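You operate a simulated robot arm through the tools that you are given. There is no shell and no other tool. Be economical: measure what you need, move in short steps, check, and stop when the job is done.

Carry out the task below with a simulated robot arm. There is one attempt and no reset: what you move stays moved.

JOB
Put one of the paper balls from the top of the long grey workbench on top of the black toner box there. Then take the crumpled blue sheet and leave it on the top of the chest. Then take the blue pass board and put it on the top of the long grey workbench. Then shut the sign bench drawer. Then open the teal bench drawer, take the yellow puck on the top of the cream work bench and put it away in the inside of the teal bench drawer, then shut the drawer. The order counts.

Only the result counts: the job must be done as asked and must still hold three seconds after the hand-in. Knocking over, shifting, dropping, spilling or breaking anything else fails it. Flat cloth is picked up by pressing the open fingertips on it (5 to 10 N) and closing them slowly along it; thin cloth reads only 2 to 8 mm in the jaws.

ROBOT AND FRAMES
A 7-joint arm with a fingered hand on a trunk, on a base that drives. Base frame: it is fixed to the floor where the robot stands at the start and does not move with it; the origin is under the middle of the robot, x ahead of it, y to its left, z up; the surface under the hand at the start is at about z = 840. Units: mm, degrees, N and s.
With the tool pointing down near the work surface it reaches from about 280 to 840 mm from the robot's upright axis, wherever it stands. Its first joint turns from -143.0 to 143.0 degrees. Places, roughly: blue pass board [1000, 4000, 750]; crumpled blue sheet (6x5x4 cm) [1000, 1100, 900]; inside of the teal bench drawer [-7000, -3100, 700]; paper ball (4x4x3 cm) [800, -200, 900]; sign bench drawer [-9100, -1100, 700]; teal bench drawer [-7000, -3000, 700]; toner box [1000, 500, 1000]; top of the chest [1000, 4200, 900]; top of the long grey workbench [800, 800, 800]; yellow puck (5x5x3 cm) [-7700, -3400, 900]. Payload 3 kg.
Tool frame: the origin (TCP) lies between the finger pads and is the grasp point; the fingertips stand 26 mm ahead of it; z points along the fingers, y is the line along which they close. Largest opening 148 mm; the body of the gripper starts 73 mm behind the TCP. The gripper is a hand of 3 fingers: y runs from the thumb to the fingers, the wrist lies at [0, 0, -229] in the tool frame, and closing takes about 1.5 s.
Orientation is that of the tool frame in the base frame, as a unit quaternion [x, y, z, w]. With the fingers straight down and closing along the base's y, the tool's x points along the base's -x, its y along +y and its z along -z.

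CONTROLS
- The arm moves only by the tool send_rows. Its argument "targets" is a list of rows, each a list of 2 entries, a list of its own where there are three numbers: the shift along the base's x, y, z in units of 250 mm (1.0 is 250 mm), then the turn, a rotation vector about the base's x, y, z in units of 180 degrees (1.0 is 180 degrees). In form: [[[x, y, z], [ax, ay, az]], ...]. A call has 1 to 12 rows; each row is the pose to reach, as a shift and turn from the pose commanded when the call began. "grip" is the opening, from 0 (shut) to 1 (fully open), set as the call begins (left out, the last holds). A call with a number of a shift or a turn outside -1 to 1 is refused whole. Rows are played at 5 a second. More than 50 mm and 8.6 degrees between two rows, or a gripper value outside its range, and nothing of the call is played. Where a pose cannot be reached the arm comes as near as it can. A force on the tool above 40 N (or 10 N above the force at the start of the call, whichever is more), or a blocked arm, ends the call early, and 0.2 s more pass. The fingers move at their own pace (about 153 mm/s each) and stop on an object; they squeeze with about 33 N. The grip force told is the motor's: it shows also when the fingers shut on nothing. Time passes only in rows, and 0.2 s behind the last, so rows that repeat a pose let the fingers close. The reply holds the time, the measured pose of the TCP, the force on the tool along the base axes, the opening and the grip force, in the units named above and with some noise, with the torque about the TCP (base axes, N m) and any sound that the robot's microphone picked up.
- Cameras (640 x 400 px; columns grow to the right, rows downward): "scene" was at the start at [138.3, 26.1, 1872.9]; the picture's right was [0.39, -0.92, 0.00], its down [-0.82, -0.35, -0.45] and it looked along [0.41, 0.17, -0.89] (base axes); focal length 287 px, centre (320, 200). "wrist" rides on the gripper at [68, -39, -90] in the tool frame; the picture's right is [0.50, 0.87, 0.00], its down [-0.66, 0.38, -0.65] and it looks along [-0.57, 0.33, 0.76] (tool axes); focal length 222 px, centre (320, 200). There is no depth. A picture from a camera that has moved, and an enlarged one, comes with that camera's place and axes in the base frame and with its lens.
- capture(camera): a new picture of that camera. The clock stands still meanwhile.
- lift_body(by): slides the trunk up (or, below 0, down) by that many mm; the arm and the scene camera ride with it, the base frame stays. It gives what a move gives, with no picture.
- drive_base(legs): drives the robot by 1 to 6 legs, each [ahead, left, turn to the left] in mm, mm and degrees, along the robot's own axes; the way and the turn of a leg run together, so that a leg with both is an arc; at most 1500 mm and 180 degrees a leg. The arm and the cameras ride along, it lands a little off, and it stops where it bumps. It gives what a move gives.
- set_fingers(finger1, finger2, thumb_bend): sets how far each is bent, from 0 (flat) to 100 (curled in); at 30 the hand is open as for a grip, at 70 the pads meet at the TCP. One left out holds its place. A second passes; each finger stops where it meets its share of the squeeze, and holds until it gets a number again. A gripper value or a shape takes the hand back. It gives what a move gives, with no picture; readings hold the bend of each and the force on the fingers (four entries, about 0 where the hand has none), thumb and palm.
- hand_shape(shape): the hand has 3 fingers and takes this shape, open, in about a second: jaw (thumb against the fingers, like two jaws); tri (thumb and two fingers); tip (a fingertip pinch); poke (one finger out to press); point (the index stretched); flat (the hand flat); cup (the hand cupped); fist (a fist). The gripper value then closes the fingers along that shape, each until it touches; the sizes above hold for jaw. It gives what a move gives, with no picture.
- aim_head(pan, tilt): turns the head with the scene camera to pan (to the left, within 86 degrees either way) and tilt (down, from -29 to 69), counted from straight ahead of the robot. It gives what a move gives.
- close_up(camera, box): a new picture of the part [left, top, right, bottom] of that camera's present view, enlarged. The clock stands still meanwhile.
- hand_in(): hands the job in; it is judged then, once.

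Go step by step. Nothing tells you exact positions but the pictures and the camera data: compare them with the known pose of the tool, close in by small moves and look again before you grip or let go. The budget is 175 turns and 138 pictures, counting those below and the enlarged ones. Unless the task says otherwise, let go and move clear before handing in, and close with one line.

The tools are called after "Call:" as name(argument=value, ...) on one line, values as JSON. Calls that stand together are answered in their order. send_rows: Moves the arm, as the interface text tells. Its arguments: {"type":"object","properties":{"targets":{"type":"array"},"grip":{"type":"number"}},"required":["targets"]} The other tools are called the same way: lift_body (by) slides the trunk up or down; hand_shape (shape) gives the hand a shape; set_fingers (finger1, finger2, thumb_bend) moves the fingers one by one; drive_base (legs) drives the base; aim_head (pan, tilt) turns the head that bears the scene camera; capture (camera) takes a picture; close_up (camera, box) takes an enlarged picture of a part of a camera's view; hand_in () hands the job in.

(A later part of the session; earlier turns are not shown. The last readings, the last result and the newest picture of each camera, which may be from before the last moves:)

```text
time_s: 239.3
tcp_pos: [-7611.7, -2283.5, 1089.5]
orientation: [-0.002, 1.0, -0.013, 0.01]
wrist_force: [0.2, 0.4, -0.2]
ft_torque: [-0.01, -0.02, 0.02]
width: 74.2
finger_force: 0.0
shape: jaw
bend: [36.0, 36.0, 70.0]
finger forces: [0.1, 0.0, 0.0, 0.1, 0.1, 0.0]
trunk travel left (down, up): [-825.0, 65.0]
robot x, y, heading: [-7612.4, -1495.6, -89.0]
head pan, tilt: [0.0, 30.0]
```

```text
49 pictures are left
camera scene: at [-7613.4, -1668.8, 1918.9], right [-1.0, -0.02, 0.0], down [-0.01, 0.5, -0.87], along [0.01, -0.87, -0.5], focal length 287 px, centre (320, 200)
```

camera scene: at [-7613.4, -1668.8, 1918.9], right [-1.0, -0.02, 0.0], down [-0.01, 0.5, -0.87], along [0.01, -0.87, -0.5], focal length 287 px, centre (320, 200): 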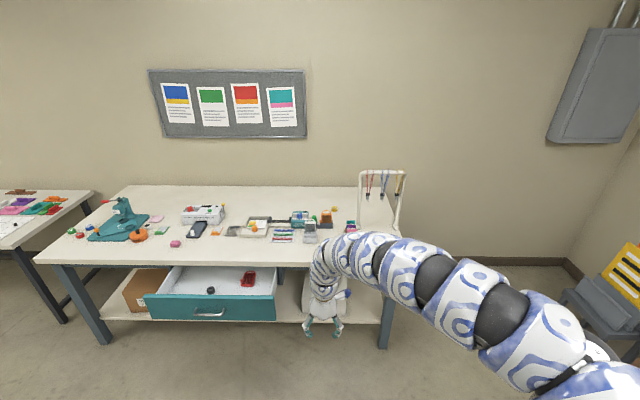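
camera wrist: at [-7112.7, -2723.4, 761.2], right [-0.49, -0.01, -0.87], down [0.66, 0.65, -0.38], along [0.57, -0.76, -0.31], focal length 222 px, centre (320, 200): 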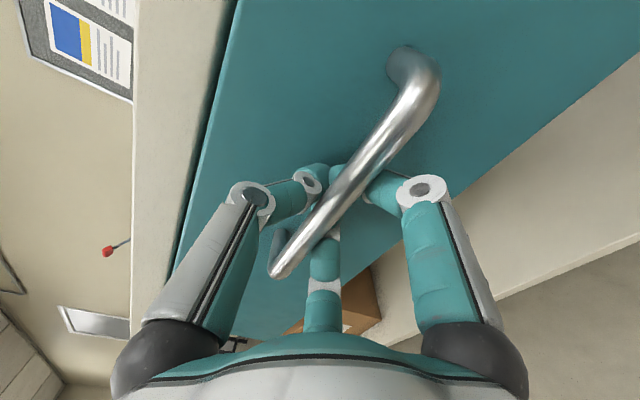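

The lanyard rack (x≈-7823…-8054, y≈-3170, up to z≈1240) is close to the puck. I'll approach with the robot turned right about 40° so the arm comes in from the drawer side, keeping clear of it.

Call:
lift_body(by=60)

Call:
drive_base(legs=[[300, -30, 0], [0, 0, -40]])

Call:
send_rows(targets=[[[0.15, -0.08, 0], [0, 0, 0]], [[0.3, -0.16, 0], [0, 0, 0]], [[0.45, -0.22, 0], [0, 0, 0]], [[0.62, -0.28, 0], [0, 0, 0]], [[0.8, -0.34, 0], [0, 0, 0]], [[0.96, -0.38, 0], [0, 0, 0]]])

Call:
send_rows(targets=[[[0.18, -0.04, 0], [0, 0, 0]], [[0.36, -0.08, 0], [0, 0, 0]], [[0.54, -0.1, 0], [0, 0, 0]], [[0.72, -0.12, 0], [0, 0, 0]], [[0.9, -0.13, 0], [0, 0, 0]]])

Call:
aim_head(pan=40, tilt=40)

Call:
capture(camera="scene")

```text
time_s: 240.3
tcp_pos: [-7611.5, -2283.5, 1149.8]
orientation: [-0.003, 1.0, -0.012, 0.01]
wrist_force: [0.3, 0.0, 0.7]
ft_torque: [0.02, 0.0, 0.0]
width: 74.0
finger_force: 0.1
shape: jaw
bend: [36.0, 36.0, 70.0]
finger forces: [0.0, 0.1, 0.0, 0.0, 0.0, 0.0]
trunk travel left (down, up): [-885.0, 5.0]
robot x, y, heading: [-7613.7, -1501.2, -88.8]
head pan, tilt: [0.0, 30.0]
```

```text
time_s: 244.2
tcp_pos: [-8140.9, -2412.0, 1151.6]
orientation: [0.338, 0.941, -0.017, 0.005]
wrist_force: [0.8, -0.2, -0.5]
ft_torque: [-0.03, -0.02, 0.01]
width: 74.0
finger_force: 0.1
shape: jaw
bend: [36.0, 36.0, 70.0]
finger forces: [0.0, 0.0, 0.0, 0.0, 0.1, 0.0]
trunk travel left (down, up): [-885.0, 5.0]
robot x, y, heading: [-7639.9, -1811.2, -128.9]
head pan, tilt: [0.0, 30.0]
```

```text
time_s: 245.6
tcp_pos: [-7898.1, -2507.5, 1147.3]
orientation: [0.339, 0.941, -0.017, 0.004]
wrist_force: [0.2, 0.6, 0.2]
ft_torque: [-0.01, 0.0, 0.0]
width: 73.8
finger_force: 0.2
shape: jaw
bend: [36.0, 36.0, 70.0]
finger forces: [0.1, 0.0, 0.1, 0.0, 0.1, 0.1]
trunk travel left (down, up): [-885.0, 5.0]
robot x, y, heading: [-7641.5, -1807.7, -128.5]
head pan, tilt: [0.0, 30.0]
```

```text
time_s: 246.8
tcp_pos: [-7672.4, -2541.1, 1151.5]
orientation: [0.338, 0.941, -0.016, 0.005]
wrist_force: [0.0, 0.9, -0.4]
ft_torque: [0.0, 0.05, 0.03]
width: 73.7
finger_force: 0.0
shape: jaw
bend: [36.0, 36.0, 70.0]
finger forces: [0.0, 0.0, 0.0, 0.0, 0.0, 0.0]
trunk travel left (down, up): [-885.0, 5.0]
robot x, y, heading: [-7637.3, -1808.0, -128.8]
head pan, tilt: [0.0, 30.0]
```

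```text
time_s: 247.9
tcp_pos: [-7674.6, -2539.5, 1152.3]
orientation: [0.337, 0.941, -0.015, 0.005]
wrist_force: [-0.4, 1.0, -0.3]
ft_torque: [-0.01, 0.02, -0.02]
width: 73.9
finger_force: 0.0
shape: jaw
bend: [36.0, 36.0, 70.0]
finger forces: [0.0, 0.1, 0.1, 0.0, 0.0, 0.0]
trunk travel left (down, up): [-885.0, 5.0]
robot x, y, heading: [-7640.3, -1806.7, -128.8]
head pan, tilt: [40.0, 40.0]
```

```text
48 pictures are left
camera scene: at [-7689.3, -1953.5, 1963.5], right [-1.0, -0.02, 0.0], down [-0.01, 0.64, -0.77], along [0.01, -0.77, -0.64], focal length 287 px, centre (320, 200)
```

scene: 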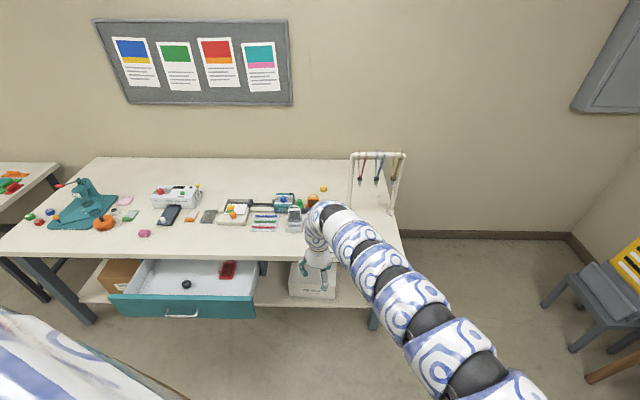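

Arm geometry: it bulges to its right, which would sweep into the rack when lowered. Instead I'll turn the robot left so the arm reaches the puck from the drawer side.

Call:
drive_base(legs=[[0, 0, 79]])

Call:
send_rows(targets=[[[-0.15, -0.1, 0], [0, 0, 0]], [[-0.3, -0.2, 0], [0, 0, 0]], [[-0.45, -0.3, 0], [0, 0, 0]], [[-0.6, -0.4, 0], [0, 0, 0]], [[-0.75, -0.5, 0], [0, 0, 0]], [[-0.9, -0.6, 0], [0, 0, 0]]])

Call:
send_rows(targets=[[[-0.15, -0.1, 0], [0, 0, 0]], [[-0.3, -0.2, 0], [0, 0, 0]], [[-0.45, -0.3, 0], [0, 0, 0]], [[-0.6, -0.4, 0], [0, 0, 0]], [[-0.75, -0.5, 0], [0, 0, 0]], [[-0.9, -0.6, 0], [0, 0, 0]]])

Call:
aim_head(pan=-40, tilt=40)

Call:
capture(camera="scene")

```text
time_s: 251.7
tcp_pos: [-6925.4, -1969.3, 1151.1]
orientation: [-0.345, 0.938, -0.01, 0.014]
wrist_force: [0.0, -0.7, 0.8]
ft_torque: [0.02, -0.01, 0.04]
width: 73.9
finger_force: 0.0
shape: jaw
bend: [36.0, 36.0, 70.0]
finger forces: [0.0, 0.0, 0.1, 0.0, 0.0, 0.0]
trunk travel left (down, up): [-885.0, 5.0]
robot x, y, heading: [-7641.9, -1807.1, -49.1]
head pan, tilt: [40.0, 40.0]
```

```text
time_s: 253.1
tcp_pos: [-7070.0, -2137.2, 1087.7]
orientation: [-0.344, 0.939, -0.008, 0.013]
wrist_force: [0.1, -0.4, -0.3]
ft_torque: [-0.01, -0.02, -0.02]
width: 74.0
finger_force: 0.1
shape: jaw
bend: [36.0, 36.0, 70.0]
finger forces: [0.1, 0.0, 0.1, 0.0, 0.0, 0.0]
out of reach, approached as far as the arm can: row 3, 4, 5, 6
trunk travel left (down, up): [-885.0, 5.0]
robot x, y, heading: [-7638.1, -1806.3, -48.9]
head pan, tilt: [40.0, 40.0]
```

```text
time_s: 254.5
tcp_pos: [-7181.1, -2363.6, 1069.6]
orientation: [-0.345, 0.939, -0.003, 0.012]
wrist_force: [-1.3, -0.6, -0.4]
ft_torque: [0.07, -0.05, 0.01]
width: 74.2
finger_force: 0.0
shape: jaw
bend: [36.0, 36.0, 70.0]
finger forces: [0.0, 0.0, 0.1, 0.1, 0.0, 0.1]
out of reach, approached as far as the arm can: row 1, 2, 3, 4, 5, 6
trunk travel left (down, up): [-885.0, 5.0]
robot x, y, heading: [-7642.6, -1806.3, -48.8]
head pan, tilt: [40.0, 40.0]
```

```text
time_s: 256.0
tcp_pos: [-7178.5, -2359.0, 1070.2]
orientation: [-0.345, 0.939, -0.004, 0.01]
wrist_force: [0.0, 0.0, -0.3]
ft_torque: [0.04, 0.01, 0.02]
width: 74.2
finger_force: 0.1
shape: jaw
bend: [36.0, 36.0, 70.0]
finger forces: [0.0, 0.0, 0.1, 0.0, 0.0, 0.0]
trunk travel left (down, up): [-885.0, 5.0]
robot x, y, heading: [-7642.7, -1808.8, -48.8]
head pan, tilt: [-40.0, 40.0]
```

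```text
47 pictures are left
camera scene: at [-7586.0, -1951.3, 1963.5], right [-1.0, -0.02, 0.0], down [-0.01, 0.64, -0.77], along [0.01, -0.77, -0.64], focal length 287 px, centre (320, 200)
```

scene: 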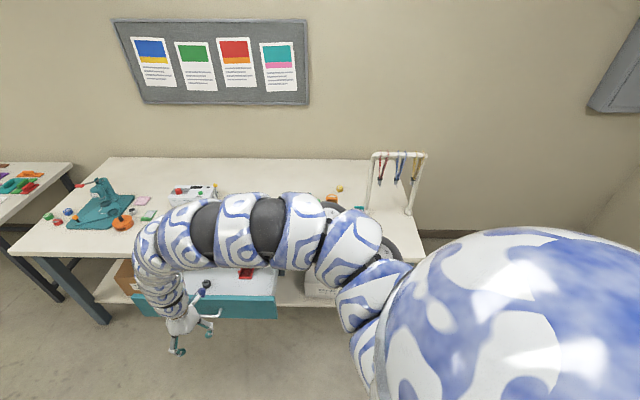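

Call:
send_rows(targets=[[[-0.14, -0.12, 0.05], [0, 0, 0]], [[-0.28, -0.24, 0.1], [0, 0, 0]], [[-0.42, -0.36, 0.15], [0, 0, 0]], [[-0.56, -0.48, 0.2], [0, 0, 0]], [[-0.72, -0.56, 0.25], [0, 0, 0]], [[-0.88, -0.64, 0.3], [0, 0, 0]]])

Call:
send_rows(targets=[[[-0.18, -0.04, 0], [0, 0, 0]], [[-0.36, -0.08, 0], [0, 0, 0]], [[-0.54, -0.1, 0], [0, 0, 0]], [[-0.72, -0.12, 0], [0, 0, 0]], [[-0.9, -0.12, 0], [0, 0, 0]]])

Call:
capture(camera="scene")

```text
time_s: 257.4
tcp_pos: [-7333.7, -2583.1, 1103.4]
orientation: [-0.344, 0.939, -0.005, 0.012]
wrist_force: [-0.4, 0.3, 0.0]
ft_torque: [0.02, -0.04, 0.02]
width: 74.1
finger_force: 0.0
shape: jaw
bend: [36.0, 36.0, 70.0]
finger forces: [0.0, 0.0, 0.0, 0.0, 0.1, 0.0]
out of reach, approached as far as the arm can: row 1, 2, 3, 4, 5, 6
trunk travel left (down, up): [-885.0, 5.0]
robot x, y, heading: [-7640.1, -1809.4, -49.2]
head pan, tilt: [-40.0, 40.0]
```

```text
time_s: 258.6
tcp_pos: [-7382.3, -2623.9, 1086.6]
orientation: [-0.341, 0.94, -0.01, 0.011]
wrist_force: [-0.6, -0.5, 0.5]
ft_torque: [0.01, -0.01, -0.02]
width: 73.9
finger_force: 0.1
shape: jaw
bend: [36.0, 36.0, 70.0]
finger forces: [0.0, 0.0, 0.1, 0.0, 0.0, 0.0]
out of reach, approached as far as the arm can: row 1, 2, 3, 4, 5
trunk travel left (down, up): [-885.0, 5.0]
robot x, y, heading: [-7638.4, -1807.1, -48.8]
head pan, tilt: [-40.0, 40.0]
```

```text
46 pictures are left
camera scene: at [-7586.7, -1951.8, 1963.5], right [-1.0, -0.02, 0.0], down [-0.01, 0.64, -0.77], along [0.01, -0.77, -0.64], focal length 287 px, centre (320, 200)
```

scene: 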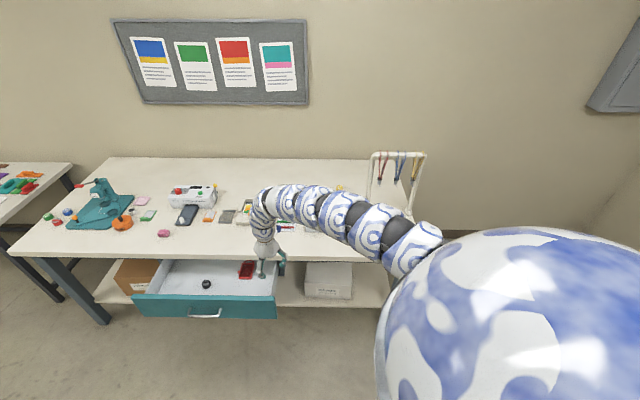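

The arm always comes in from the robot's right side, so for it to arrive from the front (+y) the robot should face about -170°. I'll turn right and swing the hand across.

Call:
drive_base(legs=[[0, 0, -121]])

Call:
send_rows(targets=[[[0.1, -0.17, 0], [0, 0, 0]], [[0.2, -0.34, 0], [0, 0, 0]], [[0.3, -0.51, 0], [0, 0, 0]], [[0.4, -0.68, 0], [0, 0, 0]], [[0.52, -0.84, 0], [0, 0, 0]], [[0.64, -0.98, 0], [0, 0, 0]]])

Call:
send_rows(targets=[[[0.15, -0.12, 0], [0, 0, 0]], [[0.3, -0.24, 0], [0, 0, 0]], [[0.45, -0.36, 0], [0, 0, 0]], [[0.6, -0.48, 0], [0, 0, 0]], [[0.75, -0.6, 0], [0, 0, 0]], [[0.9, -0.7, 0], [0, 0, 0]]])

Call:
send_rows(targets=[[[0.15, -0.1, 0], [0, 0, 0]], [[0.3, -0.2, 0], [0, 0, 0]], [[0.45, -0.3, 0], [0, 0, 0]], [[0.6, -0.4, 0], [0, 0, 0]], [[0.75, -0.5, 0], [0, 0, 0]], [[0.9, -0.6, 0], [0, 0, 0]]])

Call:
aim_head(pan=75, tilt=40)

Call:
capture(camera="scene")

```text
time_s: 264.0
tcp_pos: [-8476.0, -1623.8, 1086.5]
orientation: [0.643, 0.765, -0.014, -0.003]
wrist_force: [-0.7, 0.1, -0.1]
ft_torque: [-0.01, 0.02, -0.02]
width: 74.2
finger_force: 0.0
shape: jaw
bend: [36.0, 36.0, 70.0]
finger forces: [0.0, 0.0, 0.0, 0.0, 0.0, 0.1]
trunk travel left (down, up): [-885.0, 5.0]
robot x, y, heading: [-7643.2, -1807.5, -169.0]
head pan, tilt: [-40.0, 40.0]
```

```text
time_s: 265.4
tcp_pos: [-8370.2, -1890.2, 1070.7]
orientation: [0.643, 0.765, -0.012, -0.001]
wrist_force: [0.3, -0.1, 0.5]
ft_torque: [-0.01, -0.04, 0.02]
width: 74.0
finger_force: 0.0
shape: jaw
bend: [36.0, 36.0, 70.0]
finger forces: [0.0, 0.0, 0.0, 0.1, 0.1, 0.1]
out of reach, approached as far as the arm can: row 1, 2, 3, 4, 5, 6
trunk travel left (down, up): [-885.0, 5.0]
robot x, y, heading: [-7643.9, -1809.5, -169.1]
head pan, tilt: [-40.0, 40.0]
```

```text
time_s: 266.8
tcp_pos: [-8204.8, -2117.6, 1070.3]
orientation: [0.643, 0.766, -0.009, -0.002]
wrist_force: [0.1, -0.5, -0.2]
ft_torque: [-0.01, -0.02, -0.03]
width: 73.9
finger_force: 0.0
shape: jaw
bend: [36.0, 36.0, 70.0]
finger forces: [0.0, 0.0, 0.0, 0.1, 0.0, 0.0]
out of reach, approached as far as the arm can: row 1, 2, 3, 4, 5, 6
trunk travel left (down, up): [-885.0, 5.0]
robot x, y, heading: [-7638.8, -1806.8, -169.0]
head pan, tilt: [-40.0, 40.0]
```

```text
time_s: 268.2
tcp_pos: [-7981.3, -2270.2, 1073.7]
orientation: [0.642, 0.766, -0.013, -0.003]
wrist_force: [-0.6, 0.0, -0.9]
ft_torque: [0.01, -0.02, -0.01]
width: 73.9
finger_force: 0.0
shape: jaw
bend: [36.0, 36.0, 70.0]
finger forces: [0.1, 0.1, 0.1, 0.0, 0.1, 0.0]
out of reach, approached as far as the arm can: row 1, 2, 3
trunk travel left (down, up): [-885.0, 5.0]
robot x, y, heading: [-7642.0, -1806.1, -169.3]
head pan, tilt: [-40.0, 40.0]
```

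```text
time_s: 270.2
tcp_pos: [-7982.2, -2268.4, 1072.9]
orientation: [0.643, 0.766, -0.014, -0.003]
wrist_force: [0.6, -0.3, 0.3]
ft_torque: [0.01, 0.02, 0.02]
width: 74.0
finger_force: 0.1
shape: jaw
bend: [36.0, 36.0, 70.0]
finger forces: [0.0, 0.0, 0.0, 0.1, 0.0, 0.0]
trunk travel left (down, up): [-885.0, 5.0]
robot x, y, heading: [-7643.3, -1808.3, -169.1]
head pan, tilt: [75.0, 40.0]
```

```text
45 pictures are left
camera scene: at [-7725.0, -1906.2, 1963.5], right [-1.0, 0.07, 0.0], down [0.04, 0.64, -0.77], along [-0.05, -0.76, -0.64], focal length 287 px, centre (320, 200)
```

scene: 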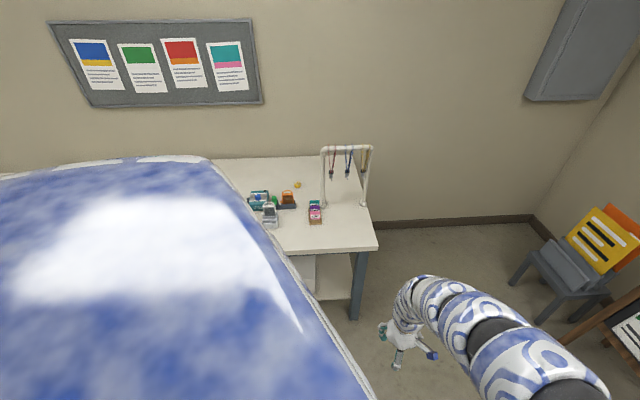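

Call:
send_rows(targets=[[[0.1, -0.16, 0.05], [0, 0, 0]], [[0.2, -0.32, 0.1], [0, 0, 0]], [[0.3, -0.48, 0.15], [0, 0, 0]], [[0.4, -0.64, 0.2], [0, 0, 0]], [[0.5, -0.8, 0.2], [0, 0, 0]], [[0.6, -0.95, 0.2], [0, 0, 0]]])

Call:
send_rows(targets=[[[0.13, -0.1, 0], [0, 0, 0]], [[0.26, -0.2, 0], [0, 0, 0]], [[0.4, -0.28, 0], [0, 0, 0]], [[0.53, -0.33, 0], [0, 0, 0]], [[0.66, -0.36, 0], [0, 0, 0]]])

Call:
capture(camera="scene")

Call:
capture(camera="wrist")

```text
time_s: 271.6
tcp_pos: [-7857.4, -2461.0, 1127.7]
orientation: [0.646, 0.764, -0.013, -0.002]
wrist_force: [7.7, -0.9, 0.3]
ft_torque: [0.05, 0.71, 0.01]
width: 74.0
finger_force: 0.1
shape: jaw
bend: [36.0, 36.0, 70.0]
finger forces: [0.0, 0.1, 0.1, 0.0, 0.1, 0.0]
out of reach, approached as far as the arm can: row 5, 6
trunk travel left (down, up): [-885.0, 5.0]
robot x, y, heading: [-7642.4, -1806.7, -169.1]
head pan, tilt: [75.0, 40.0]
```

```text
time_s: 272.8
tcp_pos: [-7705.0, -2463.4, 1141.1]
orientation: [0.643, 0.765, -0.013, -0.001]
wrist_force: [-0.8, 0.3, -0.4]
ft_torque: [-0.03, -0.09, -0.02]
width: 74.1
finger_force: 0.1
shape: jaw
bend: [36.0, 36.0, 70.0]
finger forces: [0.0, 0.0, 0.1, 0.0, 0.0, 0.1]
out of reach, approached as far as the arm can: row 1, 2, 3, 4, 5
trunk travel left (down, up): [-885.0, 5.0]
robot x, y, heading: [-7638.3, -1807.6, -169.0]
head pan, tilt: [75.0, 40.0]
```

```text
44 pictures are left
camera scene: at [-7731.5, -1906.1, 1963.2], right [-1.0, 0.07, 0.0], down [0.05, 0.64, -0.77], along [-0.05, -0.76, -0.64], focal length 287 px, centre (320, 200)
```

scene: 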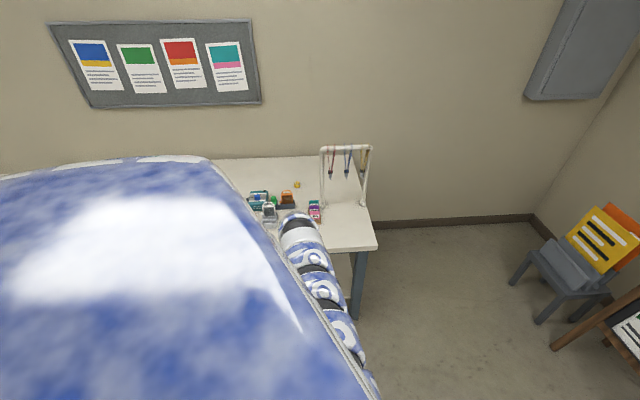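

```text
43 pictures are left
camera wrist: at [-7755.3, -2401.5, 1231.5], right [0.77, 0.64, -0.03], down [0.5, -0.57, 0.66], along [0.41, -0.52, -0.75], focal length 222 px, centre (320, 200)
```

wrist: 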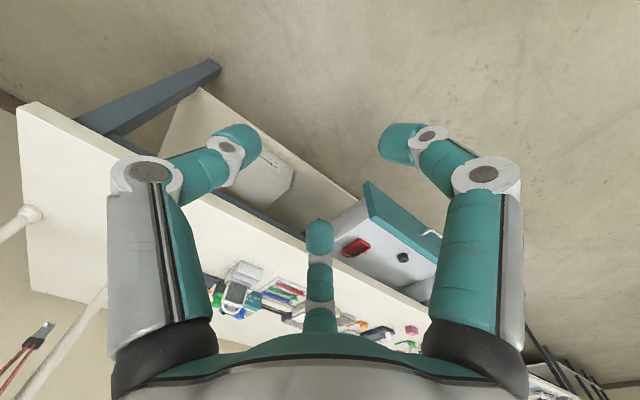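

The arm now arrives from the front. I'll zoom in on the puck's surroundings before planning the last approach.

Call:
close_up(camera="scene", box=[240, 150, 380, 240])

```text
4.44 times, centred on (310, 195) of scene
camera zoom: at [-7731.5, -1906.1, 1963.2], right [-1.0, 0.07, 0.0], down [0.05, 0.64, -0.77], along [-0.05, -0.76, -0.64], focal length 1276 px, centre (364, 222)
```

zoom: 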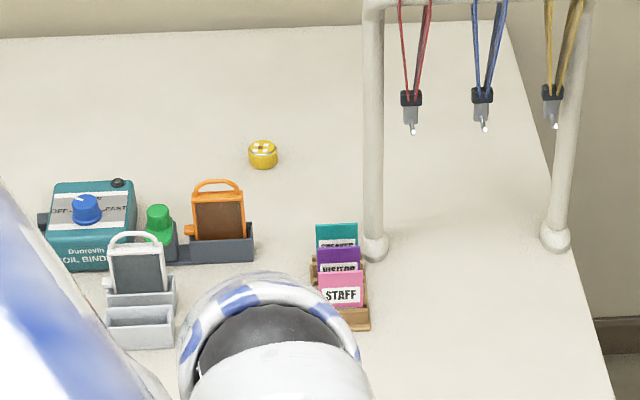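

The puck stands free at about (-7685,-3372), with the rack post at (-7842,-3153) and the orange holder at (-7616,-3200, top z≈950). I'll turn to about -150°, tilt the fingers forward 30°, and extend.

Call:
drive_base(legs=[[0, 0, 19]])

Call:
send_rows(targets=[[[-0.1, -0.05, 0.02], [-0.025, 0, 0]], [[-0.2, -0.1, 0.04], [-0.05, 0, 0]], [[-0.3, -0.17, 0.05], [-0.075, 0.01, 0]], [[-0.42, -0.24, 0.05], [-0.1, 0.02, 0]], [[-0.54, -0.32, 0.05], [-0.125, 0.03, 0]], [[-0.66, -0.4, 0.05], [-0.15, 0.04, 0]], [[-0.78, -0.48, 0.05], [-0.167, 0.05, 0]]])

Call:
aim_head(pan=58, tilt=40)

Call:
capture(camera="scene")

```text
time_s: 274.2
tcp_pos: [-7485.6, -2447.8, 1142.1]
orientation: [0.508, 0.861, -0.014, 0.0]
wrist_force: [-0.7, 0.7, 0.1]
ft_torque: [-0.02, 0.0, -0.01]
width: 73.8
finger_force: 0.0
shape: jaw
bend: [36.0, 36.0, 70.0]
finger forces: [0.0, 0.0, 0.0, 0.1, 0.0, 0.0]
trunk travel left (down, up): [-885.0, 5.0]
robot x, y, heading: [-7640.8, -1811.2, -149.9]
head pan, tilt: [75.0, 40.0]
```

```text
time_s: 275.8
tcp_pos: [-7682.5, -2570.9, 1153.3]
orientation: [0.488, 0.825, -0.276, 0.065]
wrist_force: [-0.1, 0.8, -0.6]
ft_torque: [0.01, -0.03, -0.01]
width: 73.9
finger_force: 0.1
shape: jaw
bend: [36.0, 36.0, 70.0]
finger forces: [0.1, 0.1, 0.1, 0.1, 0.0, 0.0]
trunk travel left (down, up): [-885.0, 5.0]
robot x, y, heading: [-7640.4, -1808.1, -149.9]
head pan, tilt: [75.0, 40.0]
```

```text
time_s: 276.6
tcp_pos: [-7681.2, -2568.5, 1153.2]
orientation: [0.488, 0.826, -0.276, 0.065]
wrist_force: [-0.2, 0.2, 0.0]
ft_torque: [-0.02, 0.01, -0.01]
width: 73.9
finger_force: 0.0
shape: jaw
bend: [36.0, 36.0, 70.0]
finger forces: [0.0, 0.0, 0.1, 0.1, 0.0, 0.1]
trunk travel left (down, up): [-885.0, 5.0]
robot x, y, heading: [-7644.8, -1809.7, -149.8]
head pan, tilt: [58.0, 40.0]
```

```text
41 pictures are left
camera scene: at [-7713.0, -1931.3, 1963.5], right [-1.0, 0.03, 0.0], down [0.02, 0.64, -0.77], along [-0.03, -0.77, -0.64], focal length 287 px, centre (320, 200)
```

scene: 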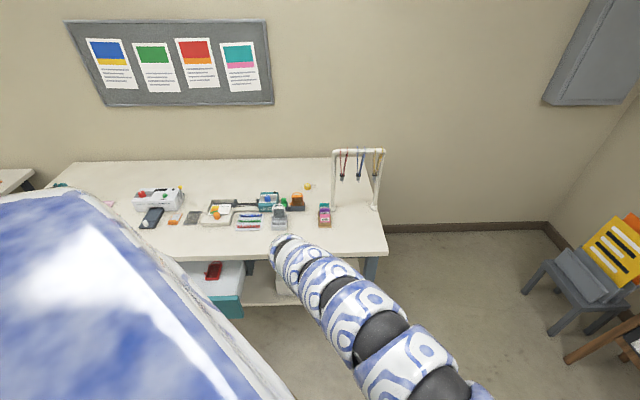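

Clearances look good, so I'll drive sideways toward the bench in two stages.

Call:
drive_base(legs=[[201, 346, 0]])

Call:
capture(camera="scene")

```text
time_s: 279.1
tcp_pos: [-7687.0, -2971.0, 1152.0]
orientation: [0.491, 0.824, -0.276, 0.064]
wrist_force: [-0.4, 0.0, -0.5]
ft_torque: [0.03, 0.0, 0.02]
width: 74.0
finger_force: 0.2
shape: jaw
bend: [36.0, 36.0, 70.0]
finger forces: [0.1, 0.1, 0.1, 0.1, 0.0, 0.0]
trunk travel left (down, up): [-885.0, 5.0]
robot x, y, heading: [-7641.4, -2208.0, -150.3]
head pan, tilt: [58.0, 40.0]
```

```text
40 pictures are left
camera scene: at [-7715.1, -2333.2, 1963.4], right [-1.0, 0.04, 0.0], down [0.03, 0.64, -0.77], along [-0.03, -0.76, -0.64], focal length 287 px, centre (320, 200)
```

scene: 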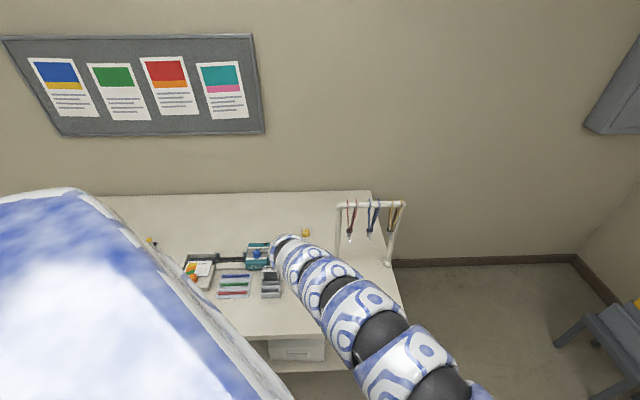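

Call:
drive_base(legs=[[168, 286, 0]])

Call:
capture(camera="scene")

Call:
capture(camera="wrist")

```text
time_s: 281.3
tcp_pos: [-7688.2, -3307.0, 1153.2]
orientation: [0.492, 0.824, -0.276, 0.064]
wrist_force: [-0.7, 0.1, 0.4]
ft_torque: [0.02, 0.01, -0.01]
width: 74.4
finger_force: 0.1
shape: jaw
bend: [36.0, 36.0, 70.0]
finger forces: [0.0, 0.0, 0.0, 0.1, 0.0, 0.0]
trunk travel left (down, up): [-885.0, 5.0]
robot x, y, heading: [-7643.5, -2545.3, -150.4]
head pan, tilt: [58.0, 40.0]
```

```text
39 pictures are left
camera scene: at [-7715.5, -2669.7, 1963.4], right [-1.0, 0.04, 0.0], down [0.03, 0.64, -0.77], along [-0.03, -0.76, -0.64], focal length 287 px, centre (320, 200)
```

scene: 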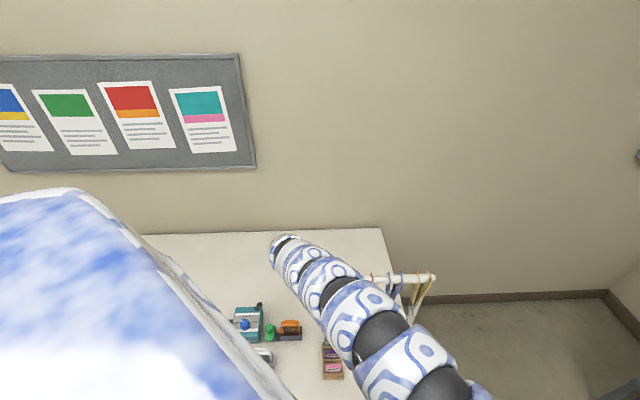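

```text
38 pictures are left
camera wrist: at [-7741.6, -3221.7, 1218.2], right [0.48, 0.7, -0.53], down [0.76, -0.03, 0.65], along [0.44, -0.71, -0.55], focal length 222 px, centre (320, 200)
```

wrist: 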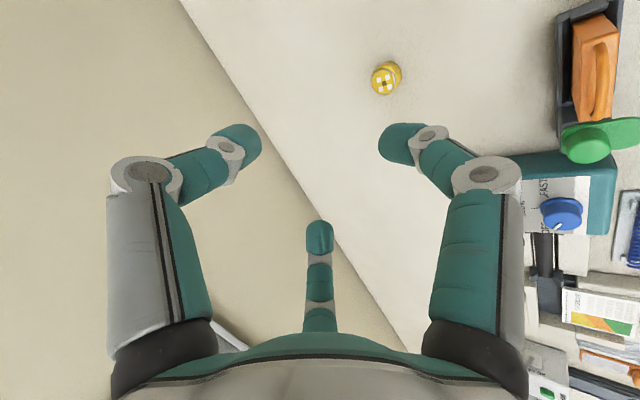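

Before lowering near the rack I want to know the arm's true shape at working height. I'll back off into free space and rehearse the low pose there.

Call:
drive_base(legs=[[-352, -605, 0.4]])

Call:
send_rows(targets=[[[0, -0.02, -0.15], [0.03, 0.02, 0]], [[0, -0.04, -0.3], [0.06, 0.04, 0]], [[0, -0.06, -0.45], [0.083, 0.05, 0]], [[0, -0.08, -0.6], [0.083, 0.05, 0]], [[0, -0.1, -0.75], [0.083, 0.05, 0]], [[0, -0.1, -0.9], [0.083, 0.05, 0]], [[0, -0.1, -1.0], [0.083, 0.05, 0]]])

Call:
capture(camera="scene")

Call:
aim_head(pan=20, tilt=40)

Call:
capture(camera="scene")

```text
time_s: 285.2
tcp_pos: [-7682.5, -2600.1, 1154.0]
orientation: [0.486, 0.826, -0.277, 0.065]
wrist_force: [-0.9, 0.0, -0.1]
ft_torque: [0.01, 0.02, -0.02]
width: 73.9
finger_force: 0.0
shape: jaw
bend: [36.0, 36.0, 70.0]
finger forces: [0.0, 0.0, 0.0, 0.0, 0.0, 0.0]
trunk travel left (down, up): [-885.0, 5.0]
robot x, y, heading: [-7649.6, -1839.9, -149.9]
head pan, tilt: [58.0, 40.0]
```

```text
time_s: 286.8
tcp_pos: [-7712.8, -2538.6, 996.1]
orientation: [0.467, 0.858, -0.203, -0.061]
wrist_force: [-0.2, -0.5, 0.2]
ft_torque: [0.01, 0.01, -0.02]
width: 73.9
finger_force: 0.0
shape: jaw
bend: [36.0, 36.0, 70.0]
finger forces: [0.1, 0.0, 0.1, 0.0, 0.0, 0.1]
out of reach, approached as far as the arm can: row 2, 3, 4, 5, 6, 7
trunk travel left (down, up): [-885.0, 5.0]
robot x, y, heading: [-7645.9, -1842.4, -149.8]
head pan, tilt: [58.0, 40.0]
```

```text
37 pictures are left
camera scene: at [-7719.0, -1963.2, 1963.5], right [-1.0, 0.03, 0.0], down [0.02, 0.64, -0.77], along [-0.02, -0.77, -0.64], focal length 287 px, centre (320, 200)
```

scene: 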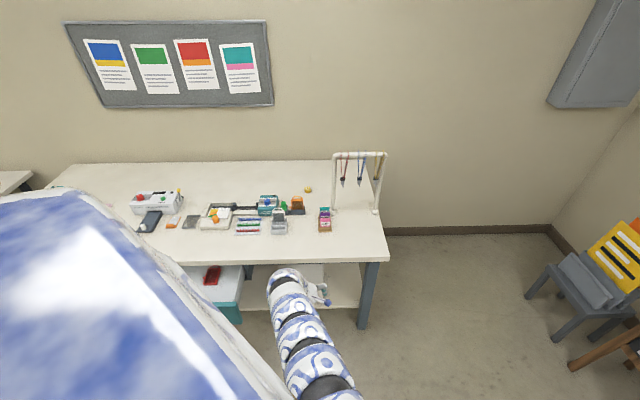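

```text
time_s: 287.8
tcp_pos: [-7710.5, -2538.7, 997.0]
orientation: [0.468, 0.858, -0.203, -0.063]
wrist_force: [-0.6, 0.4, -0.1]
ft_torque: [0.03, 0.0, 0.0]
width: 74.0
finger_force: 0.2
shape: jaw
bend: [36.0, 36.0, 70.0]
finger forces: [0.0, 0.0, 0.1, 0.1, 0.1, 0.1]
trunk travel left (down, up): [-885.0, 5.0]
robot x, y, heading: [-7646.0, -1837.7, -149.5]
head pan, tilt: [20.0, 40.0]
```

```text
36 pictures are left
camera scene: at [-7769.7, -1943.8, 1963.5], right [-0.77, 0.64, 0.0], down [0.41, 0.5, -0.77], along [-0.49, -0.59, -0.64], focal length 287 px, centre (320, 200)
```

scene: 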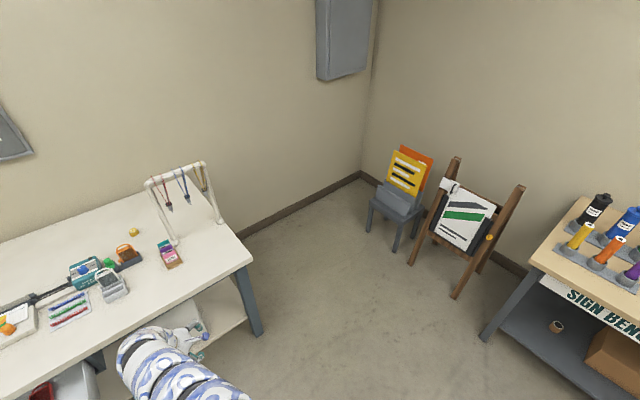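

At low height the arm lies almost straight along +y, which clears the rack well. I'll lower the trunk and finish the rehearsal at working height.

Call:
lift_body(by=-100)

Call:
send_rows(targets=[[[0.04, -0.15, -0.01], [0, 0, 0]], [[0.08, -0.3, -0.03], [0, 0, 0]], [[0.1, -0.4, -0.05], [0, 0, 0]], [[0.1, -0.4, -0.05], [0, 0, 0]]])

Call:
aim_head(pan=58, tilt=45)

Call:
capture(camera="scene")

```text
time_s: 289.2
tcp_pos: [-7711.5, -2537.9, 897.4]
orientation: [0.467, 0.859, -0.203, -0.063]
wrist_force: [0.6, 0.5, 0.2]
ft_torque: [0.03, 0.0, -0.01]
width: 74.2
finger_force: 0.1
shape: jaw
bend: [36.0, 36.0, 70.0]
finger forces: [0.0, 0.0, 0.0, 0.0, 0.1, 0.0]
trunk travel left (down, up): [-785.0, 105.0]
robot x, y, heading: [-7648.4, -1841.1, -149.9]
head pan, tilt: [20.0, 40.0]
```

```text
time_s: 290.2
tcp_pos: [-7710.9, -2541.6, 904.6]
orientation: [0.468, 0.858, -0.204, -0.063]
wrist_force: [0.0, 0.3, 0.1]
ft_torque: [0.03, -0.01, 0.01]
width: 74.2
finger_force: 0.0
shape: jaw
bend: [36.0, 36.0, 70.0]
finger forces: [0.1, 0.0, 0.0, 0.0, 0.0, 0.1]
out of reach, approached as far as the arm can: row 1, 2, 3, 4
trunk travel left (down, up): [-785.0, 105.0]
robot x, y, heading: [-7645.9, -1842.4, -149.8]
head pan, tilt: [20.0, 40.0]
```

```text
time_s: 291.2
tcp_pos: [-7710.9, -2542.9, 904.4]
orientation: [0.467, 0.858, -0.203, -0.062]
wrist_force: [0.5, 0.1, -0.3]
ft_torque: [0.0, 0.0, -0.01]
width: 73.7
finger_force: 0.2
shape: jaw
bend: [36.0, 36.0, 70.0]
finger forces: [0.0, 0.1, 0.1, 0.0, 0.0, 0.1]
trunk travel left (down, up): [-785.0, 105.0]
robot x, y, heading: [-7648.6, -1838.1, -149.7]
head pan, tilt: [58.0, 45.0]
```

```text
35 pictures are left
camera scene: at [-7718.0, -1959.5, 1856.3], right [-1.0, 0.03, 0.0], down [0.02, 0.71, -0.71], along [-0.02, -0.71, -0.71], focal length 287 px, centre (320, 200)
```

scene: 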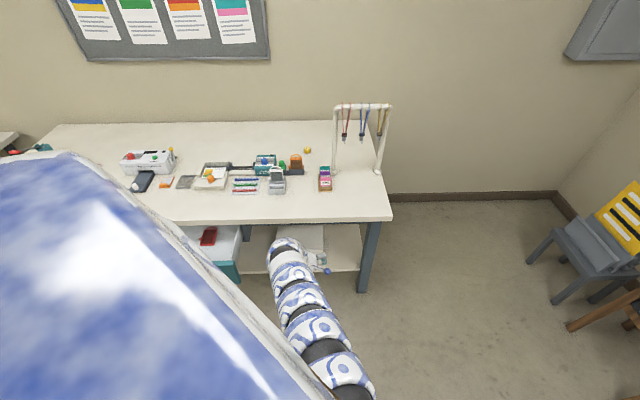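

The lean limits the reach. I'll reduce the sideways lean and tilt a bit more forward, then extend.

Call:
send_rows(targets=[[[0.02, -0.05, 0], [-0.005, -0.02, 0]], [[0.04, -0.12, -0.02], [-0.01, -0.04, 0]], [[0.06, -0.2, -0.05], [-0.02, -0.055, 0]], [[0.08, -0.3, -0.08], [-0.03, -0.065, 0]], [[0.1, -0.38, -0.1], [-0.03, -0.065, 0]], [[0.1, -0.38, -0.1], [-0.03, -0.065, 0]]])

Call:
capture(camera="scene")

```text
time_s: 292.6
tcp_pos: [-7693.9, -2575.5, 902.0]
orientation: [0.488, 0.85, -0.194, 0.047]
wrist_force: [0.2, -0.6, 0.6]
ft_torque: [0.01, 0.02, 0.02]
width: 73.8
finger_force: 0.2
shape: jaw
bend: [36.0, 36.0, 70.0]
finger forces: [0.1, 0.1, 0.0, 0.1, 0.0, 0.0]
out of reach, approached as far as the arm can: row 2, 3, 4, 5, 6
trunk travel left (down, up): [-785.0, 105.0]
robot x, y, heading: [-7647.4, -1840.8, -149.6]
head pan, tilt: [58.0, 45.0]
```

```text
34 pictures are left
camera scene: at [-7717.8, -1959.6, 1856.3], right [-1.0, 0.03, 0.0], down [0.02, 0.71, -0.71], along [-0.02, -0.71, -0.71], focal length 287 px, centre (320, 200)
```

scene: 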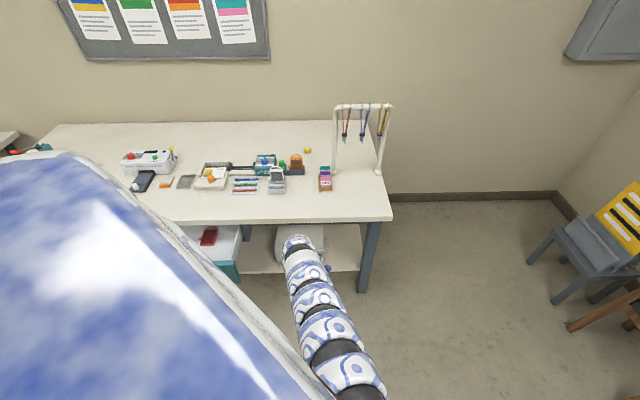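

Call:
lift_body(by=-150)

Call:
send_rows(targets=[[[0, -0.04, 0.15], [0, 0, 0]], [[0, -0.08, 0.3], [0, 0, 0]], [[0, -0.16, 0.42], [0, 0, 0]], [[0, -0.24, 0.5], [0, 0, 0]], [[0, -0.32, 0.5], [0, 0, 0]], [[0, -0.36, 0.5], [0, 0, 0]]])

Call:
capture(camera="scene")

```text
time_s: 294.4
tcp_pos: [-7693.4, -2575.7, 752.6]
orientation: [0.488, 0.849, -0.195, 0.047]
wrist_force: [0.5, 0.5, 0.4]
ft_torque: [0.02, 0.02, -0.02]
width: 74.2
finger_force: 0.0
shape: jaw
bend: [36.0, 36.0, 70.0]
finger forces: [0.1, 0.0, 0.0, 0.0, 0.0, 0.1]
trunk travel left (down, up): [-635.0, 255.0]
robot x, y, heading: [-7645.4, -1836.5, -149.8]
head pan, tilt: [58.0, 45.0]
```

```text
time_s: 295.8
tcp_pos: [-7693.2, -2625.5, 884.1]
orientation: [0.488, 0.849, -0.195, 0.047]
wrist_force: [0.1, -0.7, -0.6]
ft_torque: [0.04, 0.0, -0.03]
width: 73.9
finger_force: 0.0
shape: jaw
bend: [36.0, 36.0, 70.0]
finger forces: [0.1, 0.0, 0.0, 0.1, 0.0, 0.1]
out of reach, approached as far as the arm can: row 4, 5, 6
trunk travel left (down, up): [-635.0, 255.0]
robot x, y, heading: [-7645.6, -1841.2, -149.8]
head pan, tilt: [58.0, 45.0]
```

```text
33 pictures are left
camera scene: at [-7718.2, -1959.5, 1706.2], right [-1.0, 0.03, 0.0], down [0.02, 0.71, -0.71], along [-0.02, -0.71, -0.71], focal length 287 px, centre (320, 200)
```

scene: 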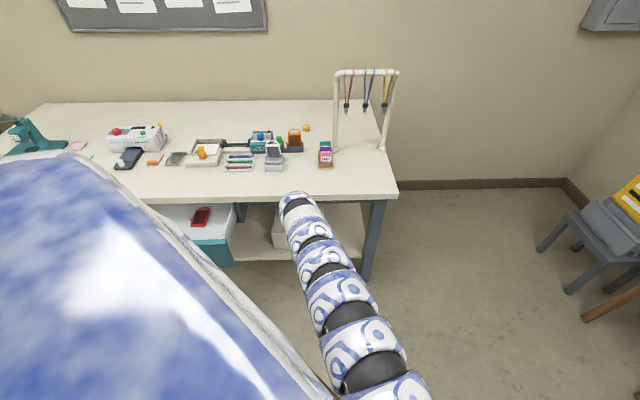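

The rehearsal works: in this pose the arm passes the rack plane with about 70 mm to spare. I'll keep the arm rigid, raise only the trunk by 150, drive in, then lower with the trunk.

Call:
lift_body(by=150)

Call:
drive_base(legs=[[347, 596, 0]])

Call:
capture(camera="wrist")

Call:
capture(camera="scene")

```text
time_s: 297.5
tcp_pos: [-7693.9, -2624.8, 1034.2]
orientation: [0.488, 0.849, -0.195, 0.047]
wrist_force: [-0.1, -0.2, 0.6]
ft_torque: [-0.02, 0.01, -0.02]
width: 74.0
finger_force: 0.0
shape: jaw
bend: [36.0, 36.0, 70.0]
finger forces: [0.0, 0.1, 0.0, 0.0, 0.0, 0.1]
trunk travel left (down, up): [-785.0, 105.0]
robot x, y, heading: [-7644.6, -1844.8, -149.7]
head pan, tilt: [58.0, 45.0]
```

```text
time_s: 301.3
tcp_pos: [-7699.6, -3314.0, 1033.7]
orientation: [0.49, 0.849, -0.195, 0.047]
wrist_force: [0.9, -0.7, 0.5]
ft_torque: [0.02, 0.02, -0.01]
width: 73.9
finger_force: 0.0
shape: jaw
bend: [36.0, 36.0, 70.0]
finger forces: [0.1, 0.0, 0.1, 0.1, 0.1, 0.0]
trunk travel left (down, up): [-785.0, 105.0]
robot x, y, heading: [-7655.3, -2520.8, -149.9]
head pan, tilt: [58.0, 45.0]
```

```text
32 pictures are left
camera wrist: at [-7759.7, -3241.5, 1109.3], right [0.48, 0.79, -0.38], down [0.73, -0.12, 0.67], along [0.49, -0.6, -0.64], focal length 222 px, centre (320, 200)
```

wrist: 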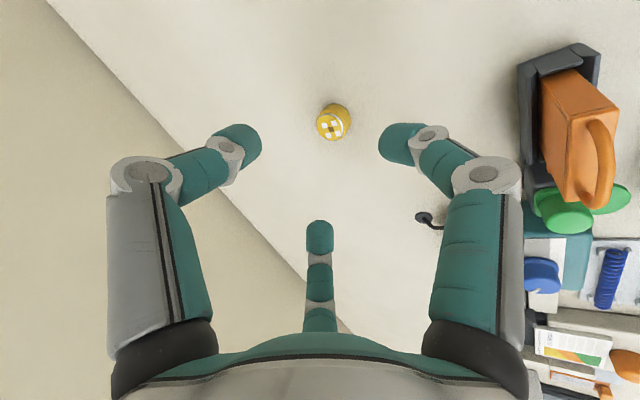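

```text
31 pictures are left
camera scene: at [-7722.5, -2647.2, 1856.2], right [-1.0, 0.03, 0.0], down [0.02, 0.71, -0.71], along [-0.02, -0.71, -0.71], focal length 287 px, centre (320, 200)
```

scene: 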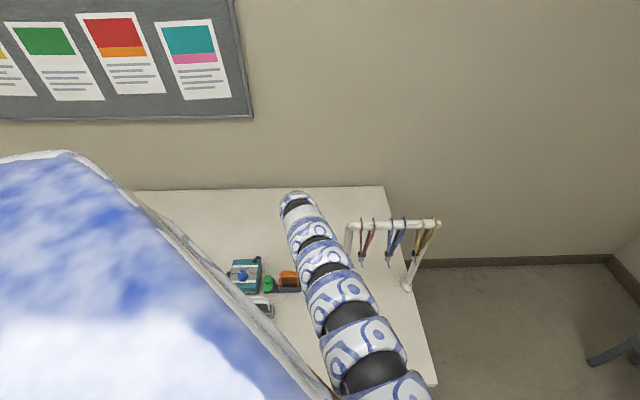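

The puck is at (-7690,-3380). I'll drive the last 66 mm, open the hand a little and lower the trunk part of the way.

Call:
drive_base(legs=[[24, 62, 0]])

Call:
send_rows(targets=[[[0, 0, 0], [0, 0, 0]], [[0, 0, 0], [0, 0, 0]], [[0, 0, 0], [0, 0, 0]]], grip=0.65)

Call:
lift_body(by=-90)

Call:
capture(camera="wrist")

Call:
capture(camera="scene")

```text
time_s: 302.3
tcp_pos: [-7691.2, -3380.5, 1033.6]
orientation: [0.49, 0.848, -0.194, 0.047]
wrist_force: [0.3, 0.6, 0.8]
ft_torque: [-0.01, -0.01, 0.0]
width: 74.0
finger_force: 0.0
shape: jaw
bend: [36.0, 36.0, 70.0]
finger forces: [0.0, 0.1, 0.0, 0.0, 0.0, 0.1]
trunk travel left (down, up): [-785.0, 105.0]
robot x, y, heading: [-7644.4, -2591.2, -150.1]
head pan, tilt: [58.0, 45.0]
```

```text
time_s: 303.1
tcp_pos: [-7690.9, -3378.2, 1033.1]
orientation: [0.49, 0.848, -0.195, 0.047]
wrist_force: [0.0, -0.9, 0.6]
ft_torque: [0.02, 0.0, 0.02]
width: 95.8
finger_force: 0.1
shape: jaw
bend: [30.0, 30.0, 70.0]
finger forces: [0.0, 0.1, 0.0, 0.1, 0.1, 0.0]
trunk travel left (down, up): [-785.0, 105.0]
robot x, y, heading: [-7641.4, -2591.0, -149.9]
head pan, tilt: [58.0, 45.0]
```

```text
time_s: 304.3
tcp_pos: [-7691.9, -3378.6, 944.8]
orientation: [0.49, 0.848, -0.195, 0.047]
wrist_force: [-0.5, 0.6, 0.1]
ft_torque: [0.01, 0.0, 0.02]
width: 95.6
finger_force: 0.0
shape: jaw
bend: [30.0, 30.0, 70.0]
finger forces: [0.0, 0.0, 0.0, 0.0, 0.0, 0.1]
trunk travel left (down, up): [-695.0, 195.0]
robot x, y, heading: [-7643.9, -2589.5, -149.9]
head pan, tilt: [58.0, 45.0]
```

```text
30 pictures are left
camera wrist: at [-7750.2, -3306.9, 1019.7], right [0.48, 0.79, -0.38], down [0.73, -0.12, 0.67], along [0.49, -0.6, -0.64], focal length 222 px, centre (320, 200)
```

wrist: 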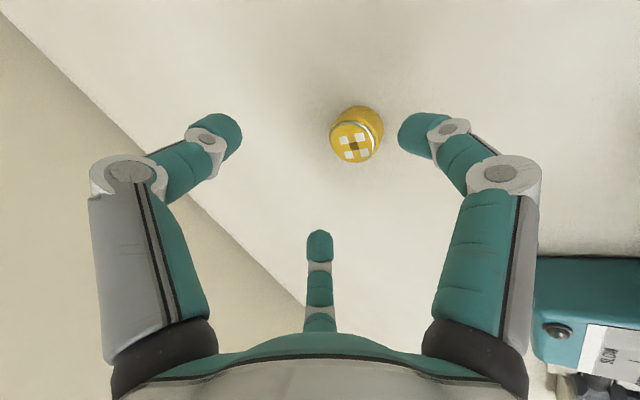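

```text
29 pictures are left
camera scene: at [-7712.2, -2712.3, 1766.3], right [-1.0, 0.03, 0.0], down [0.02, 0.71, -0.71], along [-0.02, -0.71, -0.71], focal length 287 px, centre (320, 200)
```

scene: 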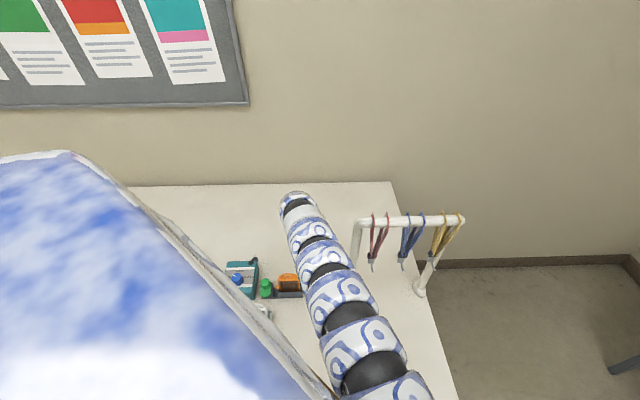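

The puck is well centred below. I'll lower 45 more and then approach finely by arm.

Call:
lift_body(by=-42)

Call:
capture(camera="wrist")

```text
time_s: 305.2
tcp_pos: [-7692.7, -3378.5, 902.0]
orientation: [0.49, 0.848, -0.195, 0.047]
wrist_force: [-0.3, 0.2, -0.3]
ft_torque: [-0.02, 0.01, 0.02]
width: 95.5
finger_force: 0.1
shape: jaw
bend: [30.0, 30.0, 70.0]
finger forces: [0.0, 0.0, 0.1, 0.0, 0.0, 0.0]
trunk travel left (down, up): [-653.0, 237.0]
robot x, y, heading: [-7640.7, -2593.7, -150.1]
head pan, tilt: [58.0, 45.0]
```

```text
28 pictures are left
camera wrist: at [-7750.2, -3306.9, 977.7], right [0.48, 0.79, -0.38], down [0.73, -0.12, 0.67], along [0.49, -0.6, -0.64], focal length 222 px, centre (320, 200)
```

wrist: 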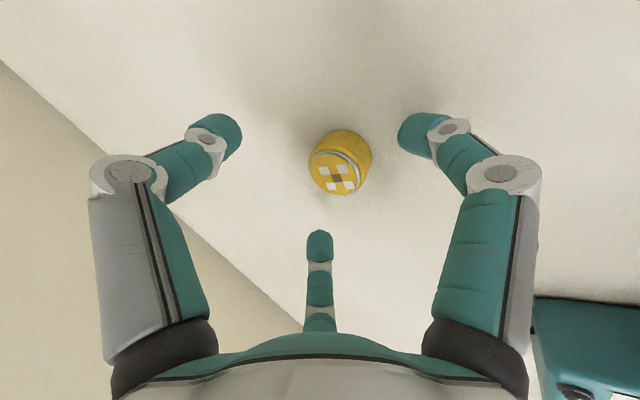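

Call:
send_rows(targets=[[[0, 0, -0.02], [0, 0, 0]], [[0, 0, -0.04], [0, 0, 0]], [[0, 0, -0.06], [0, 0, 0]], [[0, 0, -0.08], [0, 0, 0]], [[0, 0, -0.1], [0, 0, 0]], [[0, 0, -0.12], [0, 0, 0]]])

Call:
capture(camera="wrist")

```text
time_s: 306.6
tcp_pos: [-7683.7, -3368.3, 879.5]
orientation: [0.49, 0.848, -0.196, 0.049]
wrist_force: [-0.4, 5.9, 24.0]
ft_torque: [1.04, 0.2, -0.02]
width: 91.5
finger_force: 0.1
shape: jaw
bend: [80.0, 30.0, 70.0]
finger forces: [23.4, 0.2, 0.1, 0.1, 0.0, 0.0]
out of reach, approached as far as the arm can: row 4, 5, 6
trunk travel left (down, up): [-653.0, 237.0]
robot x, y, heading: [-7643.6, -2590.3, -150.1]
head pan, tilt: [58.0, 45.0]
```

```text
27 pictures are left
camera wrist: at [-7742.6, -3297.0, 955.2], right [0.48, 0.79, -0.38], down [0.73, -0.12, 0.67], along [0.49, -0.6, -0.63], focal length 222 px, centre (320, 200)
```

wrist: 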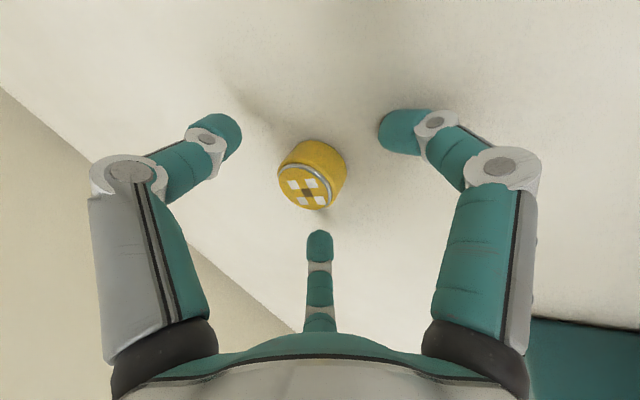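

Finger 1 just touches the table and the puck lies between all three fingers. I'll close now.

Call:
send_rows(targets=[[[0, 0, 0.012], [0, 0, 0]], [[0, 0, 0.012], [0, 0, 0]], [[0, 0, 0.012], [0, 0, 0]], [[0, 0, 0.012], [0, 0, 0]], [[0, 0, 0.012], [0, 0, 0]], [[0, 0, 0.012], [0, 0, 0]], [[0, 0, 0.012], [0, 0, 0]], [[0, 0, 0.012], [0, 0, 0]]], grip=0.0)

Call:
capture(camera="wrist")

```text
time_s: 308.4
tcp_pos: [-7684.6, -3369.6, 880.6]
orientation: [0.49, 0.848, -0.195, 0.047]
wrist_force: [1.9, -1.0, 15.1]
ft_torque: [-0.24, 0.23, -0.01]
width: 29.8
finger_force: 33.1
shape: jaw
bend: [80.0, 77.0, 70.0]
finger forces: [22.4, 30.8, 0.1, 0.0, 35.7, 0.0]
trunk travel left (down, up): [-653.0, 237.0]
robot x, y, heading: [-7641.6, -2593.9, -150.0]
head pan, tilt: [58.0, 45.0]
```

```text
26 pictures are left
camera wrist: at [-7743.2, -3297.5, 956.3], right [0.48, 0.79, -0.38], down [0.73, -0.12, 0.67], along [0.49, -0.6, -0.63], focal length 222 px, centre (320, 200)
```

wrist: 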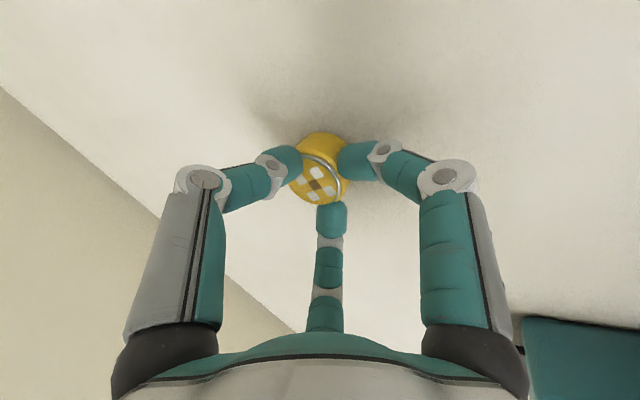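

All three fingers grip the puck. I'll lift with the trunk and back straight out.

Call:
lift_body(by=150)

Call:
capture(camera="wrist")

```text
time_s: 310.1
tcp_pos: [-7685.0, -3369.8, 1029.0]
orientation: [0.49, 0.848, -0.195, 0.047]
wrist_force: [-0.5, 0.4, -0.1]
ft_torque: [0.02, 0.01, 0.0]
width: 28.7
finger_force: 32.8
shape: jaw
bend: [80.0, 77.0, 70.0]
finger forces: [21.7, 30.3, 0.0, 0.0, 34.8, 0.0]
trunk travel left (down, up): [-803.0, 87.0]
robot x, y, heading: [-7641.9, -2592.3, -149.7]
head pan, tilt: [58.0, 45.0]
```

```text
25 pictures are left
camera wrist: at [-7743.5, -3298.1, 1105.1], right [0.48, 0.79, -0.38], down [0.73, -0.12, 0.67], along [0.49, -0.6, -0.64], focal length 222 px, centre (320, 200)
```

wrist: 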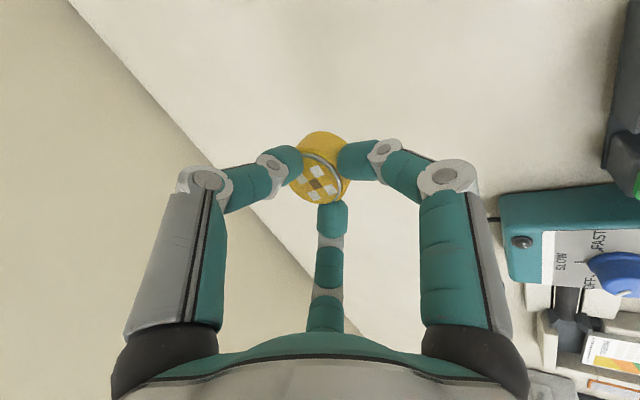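

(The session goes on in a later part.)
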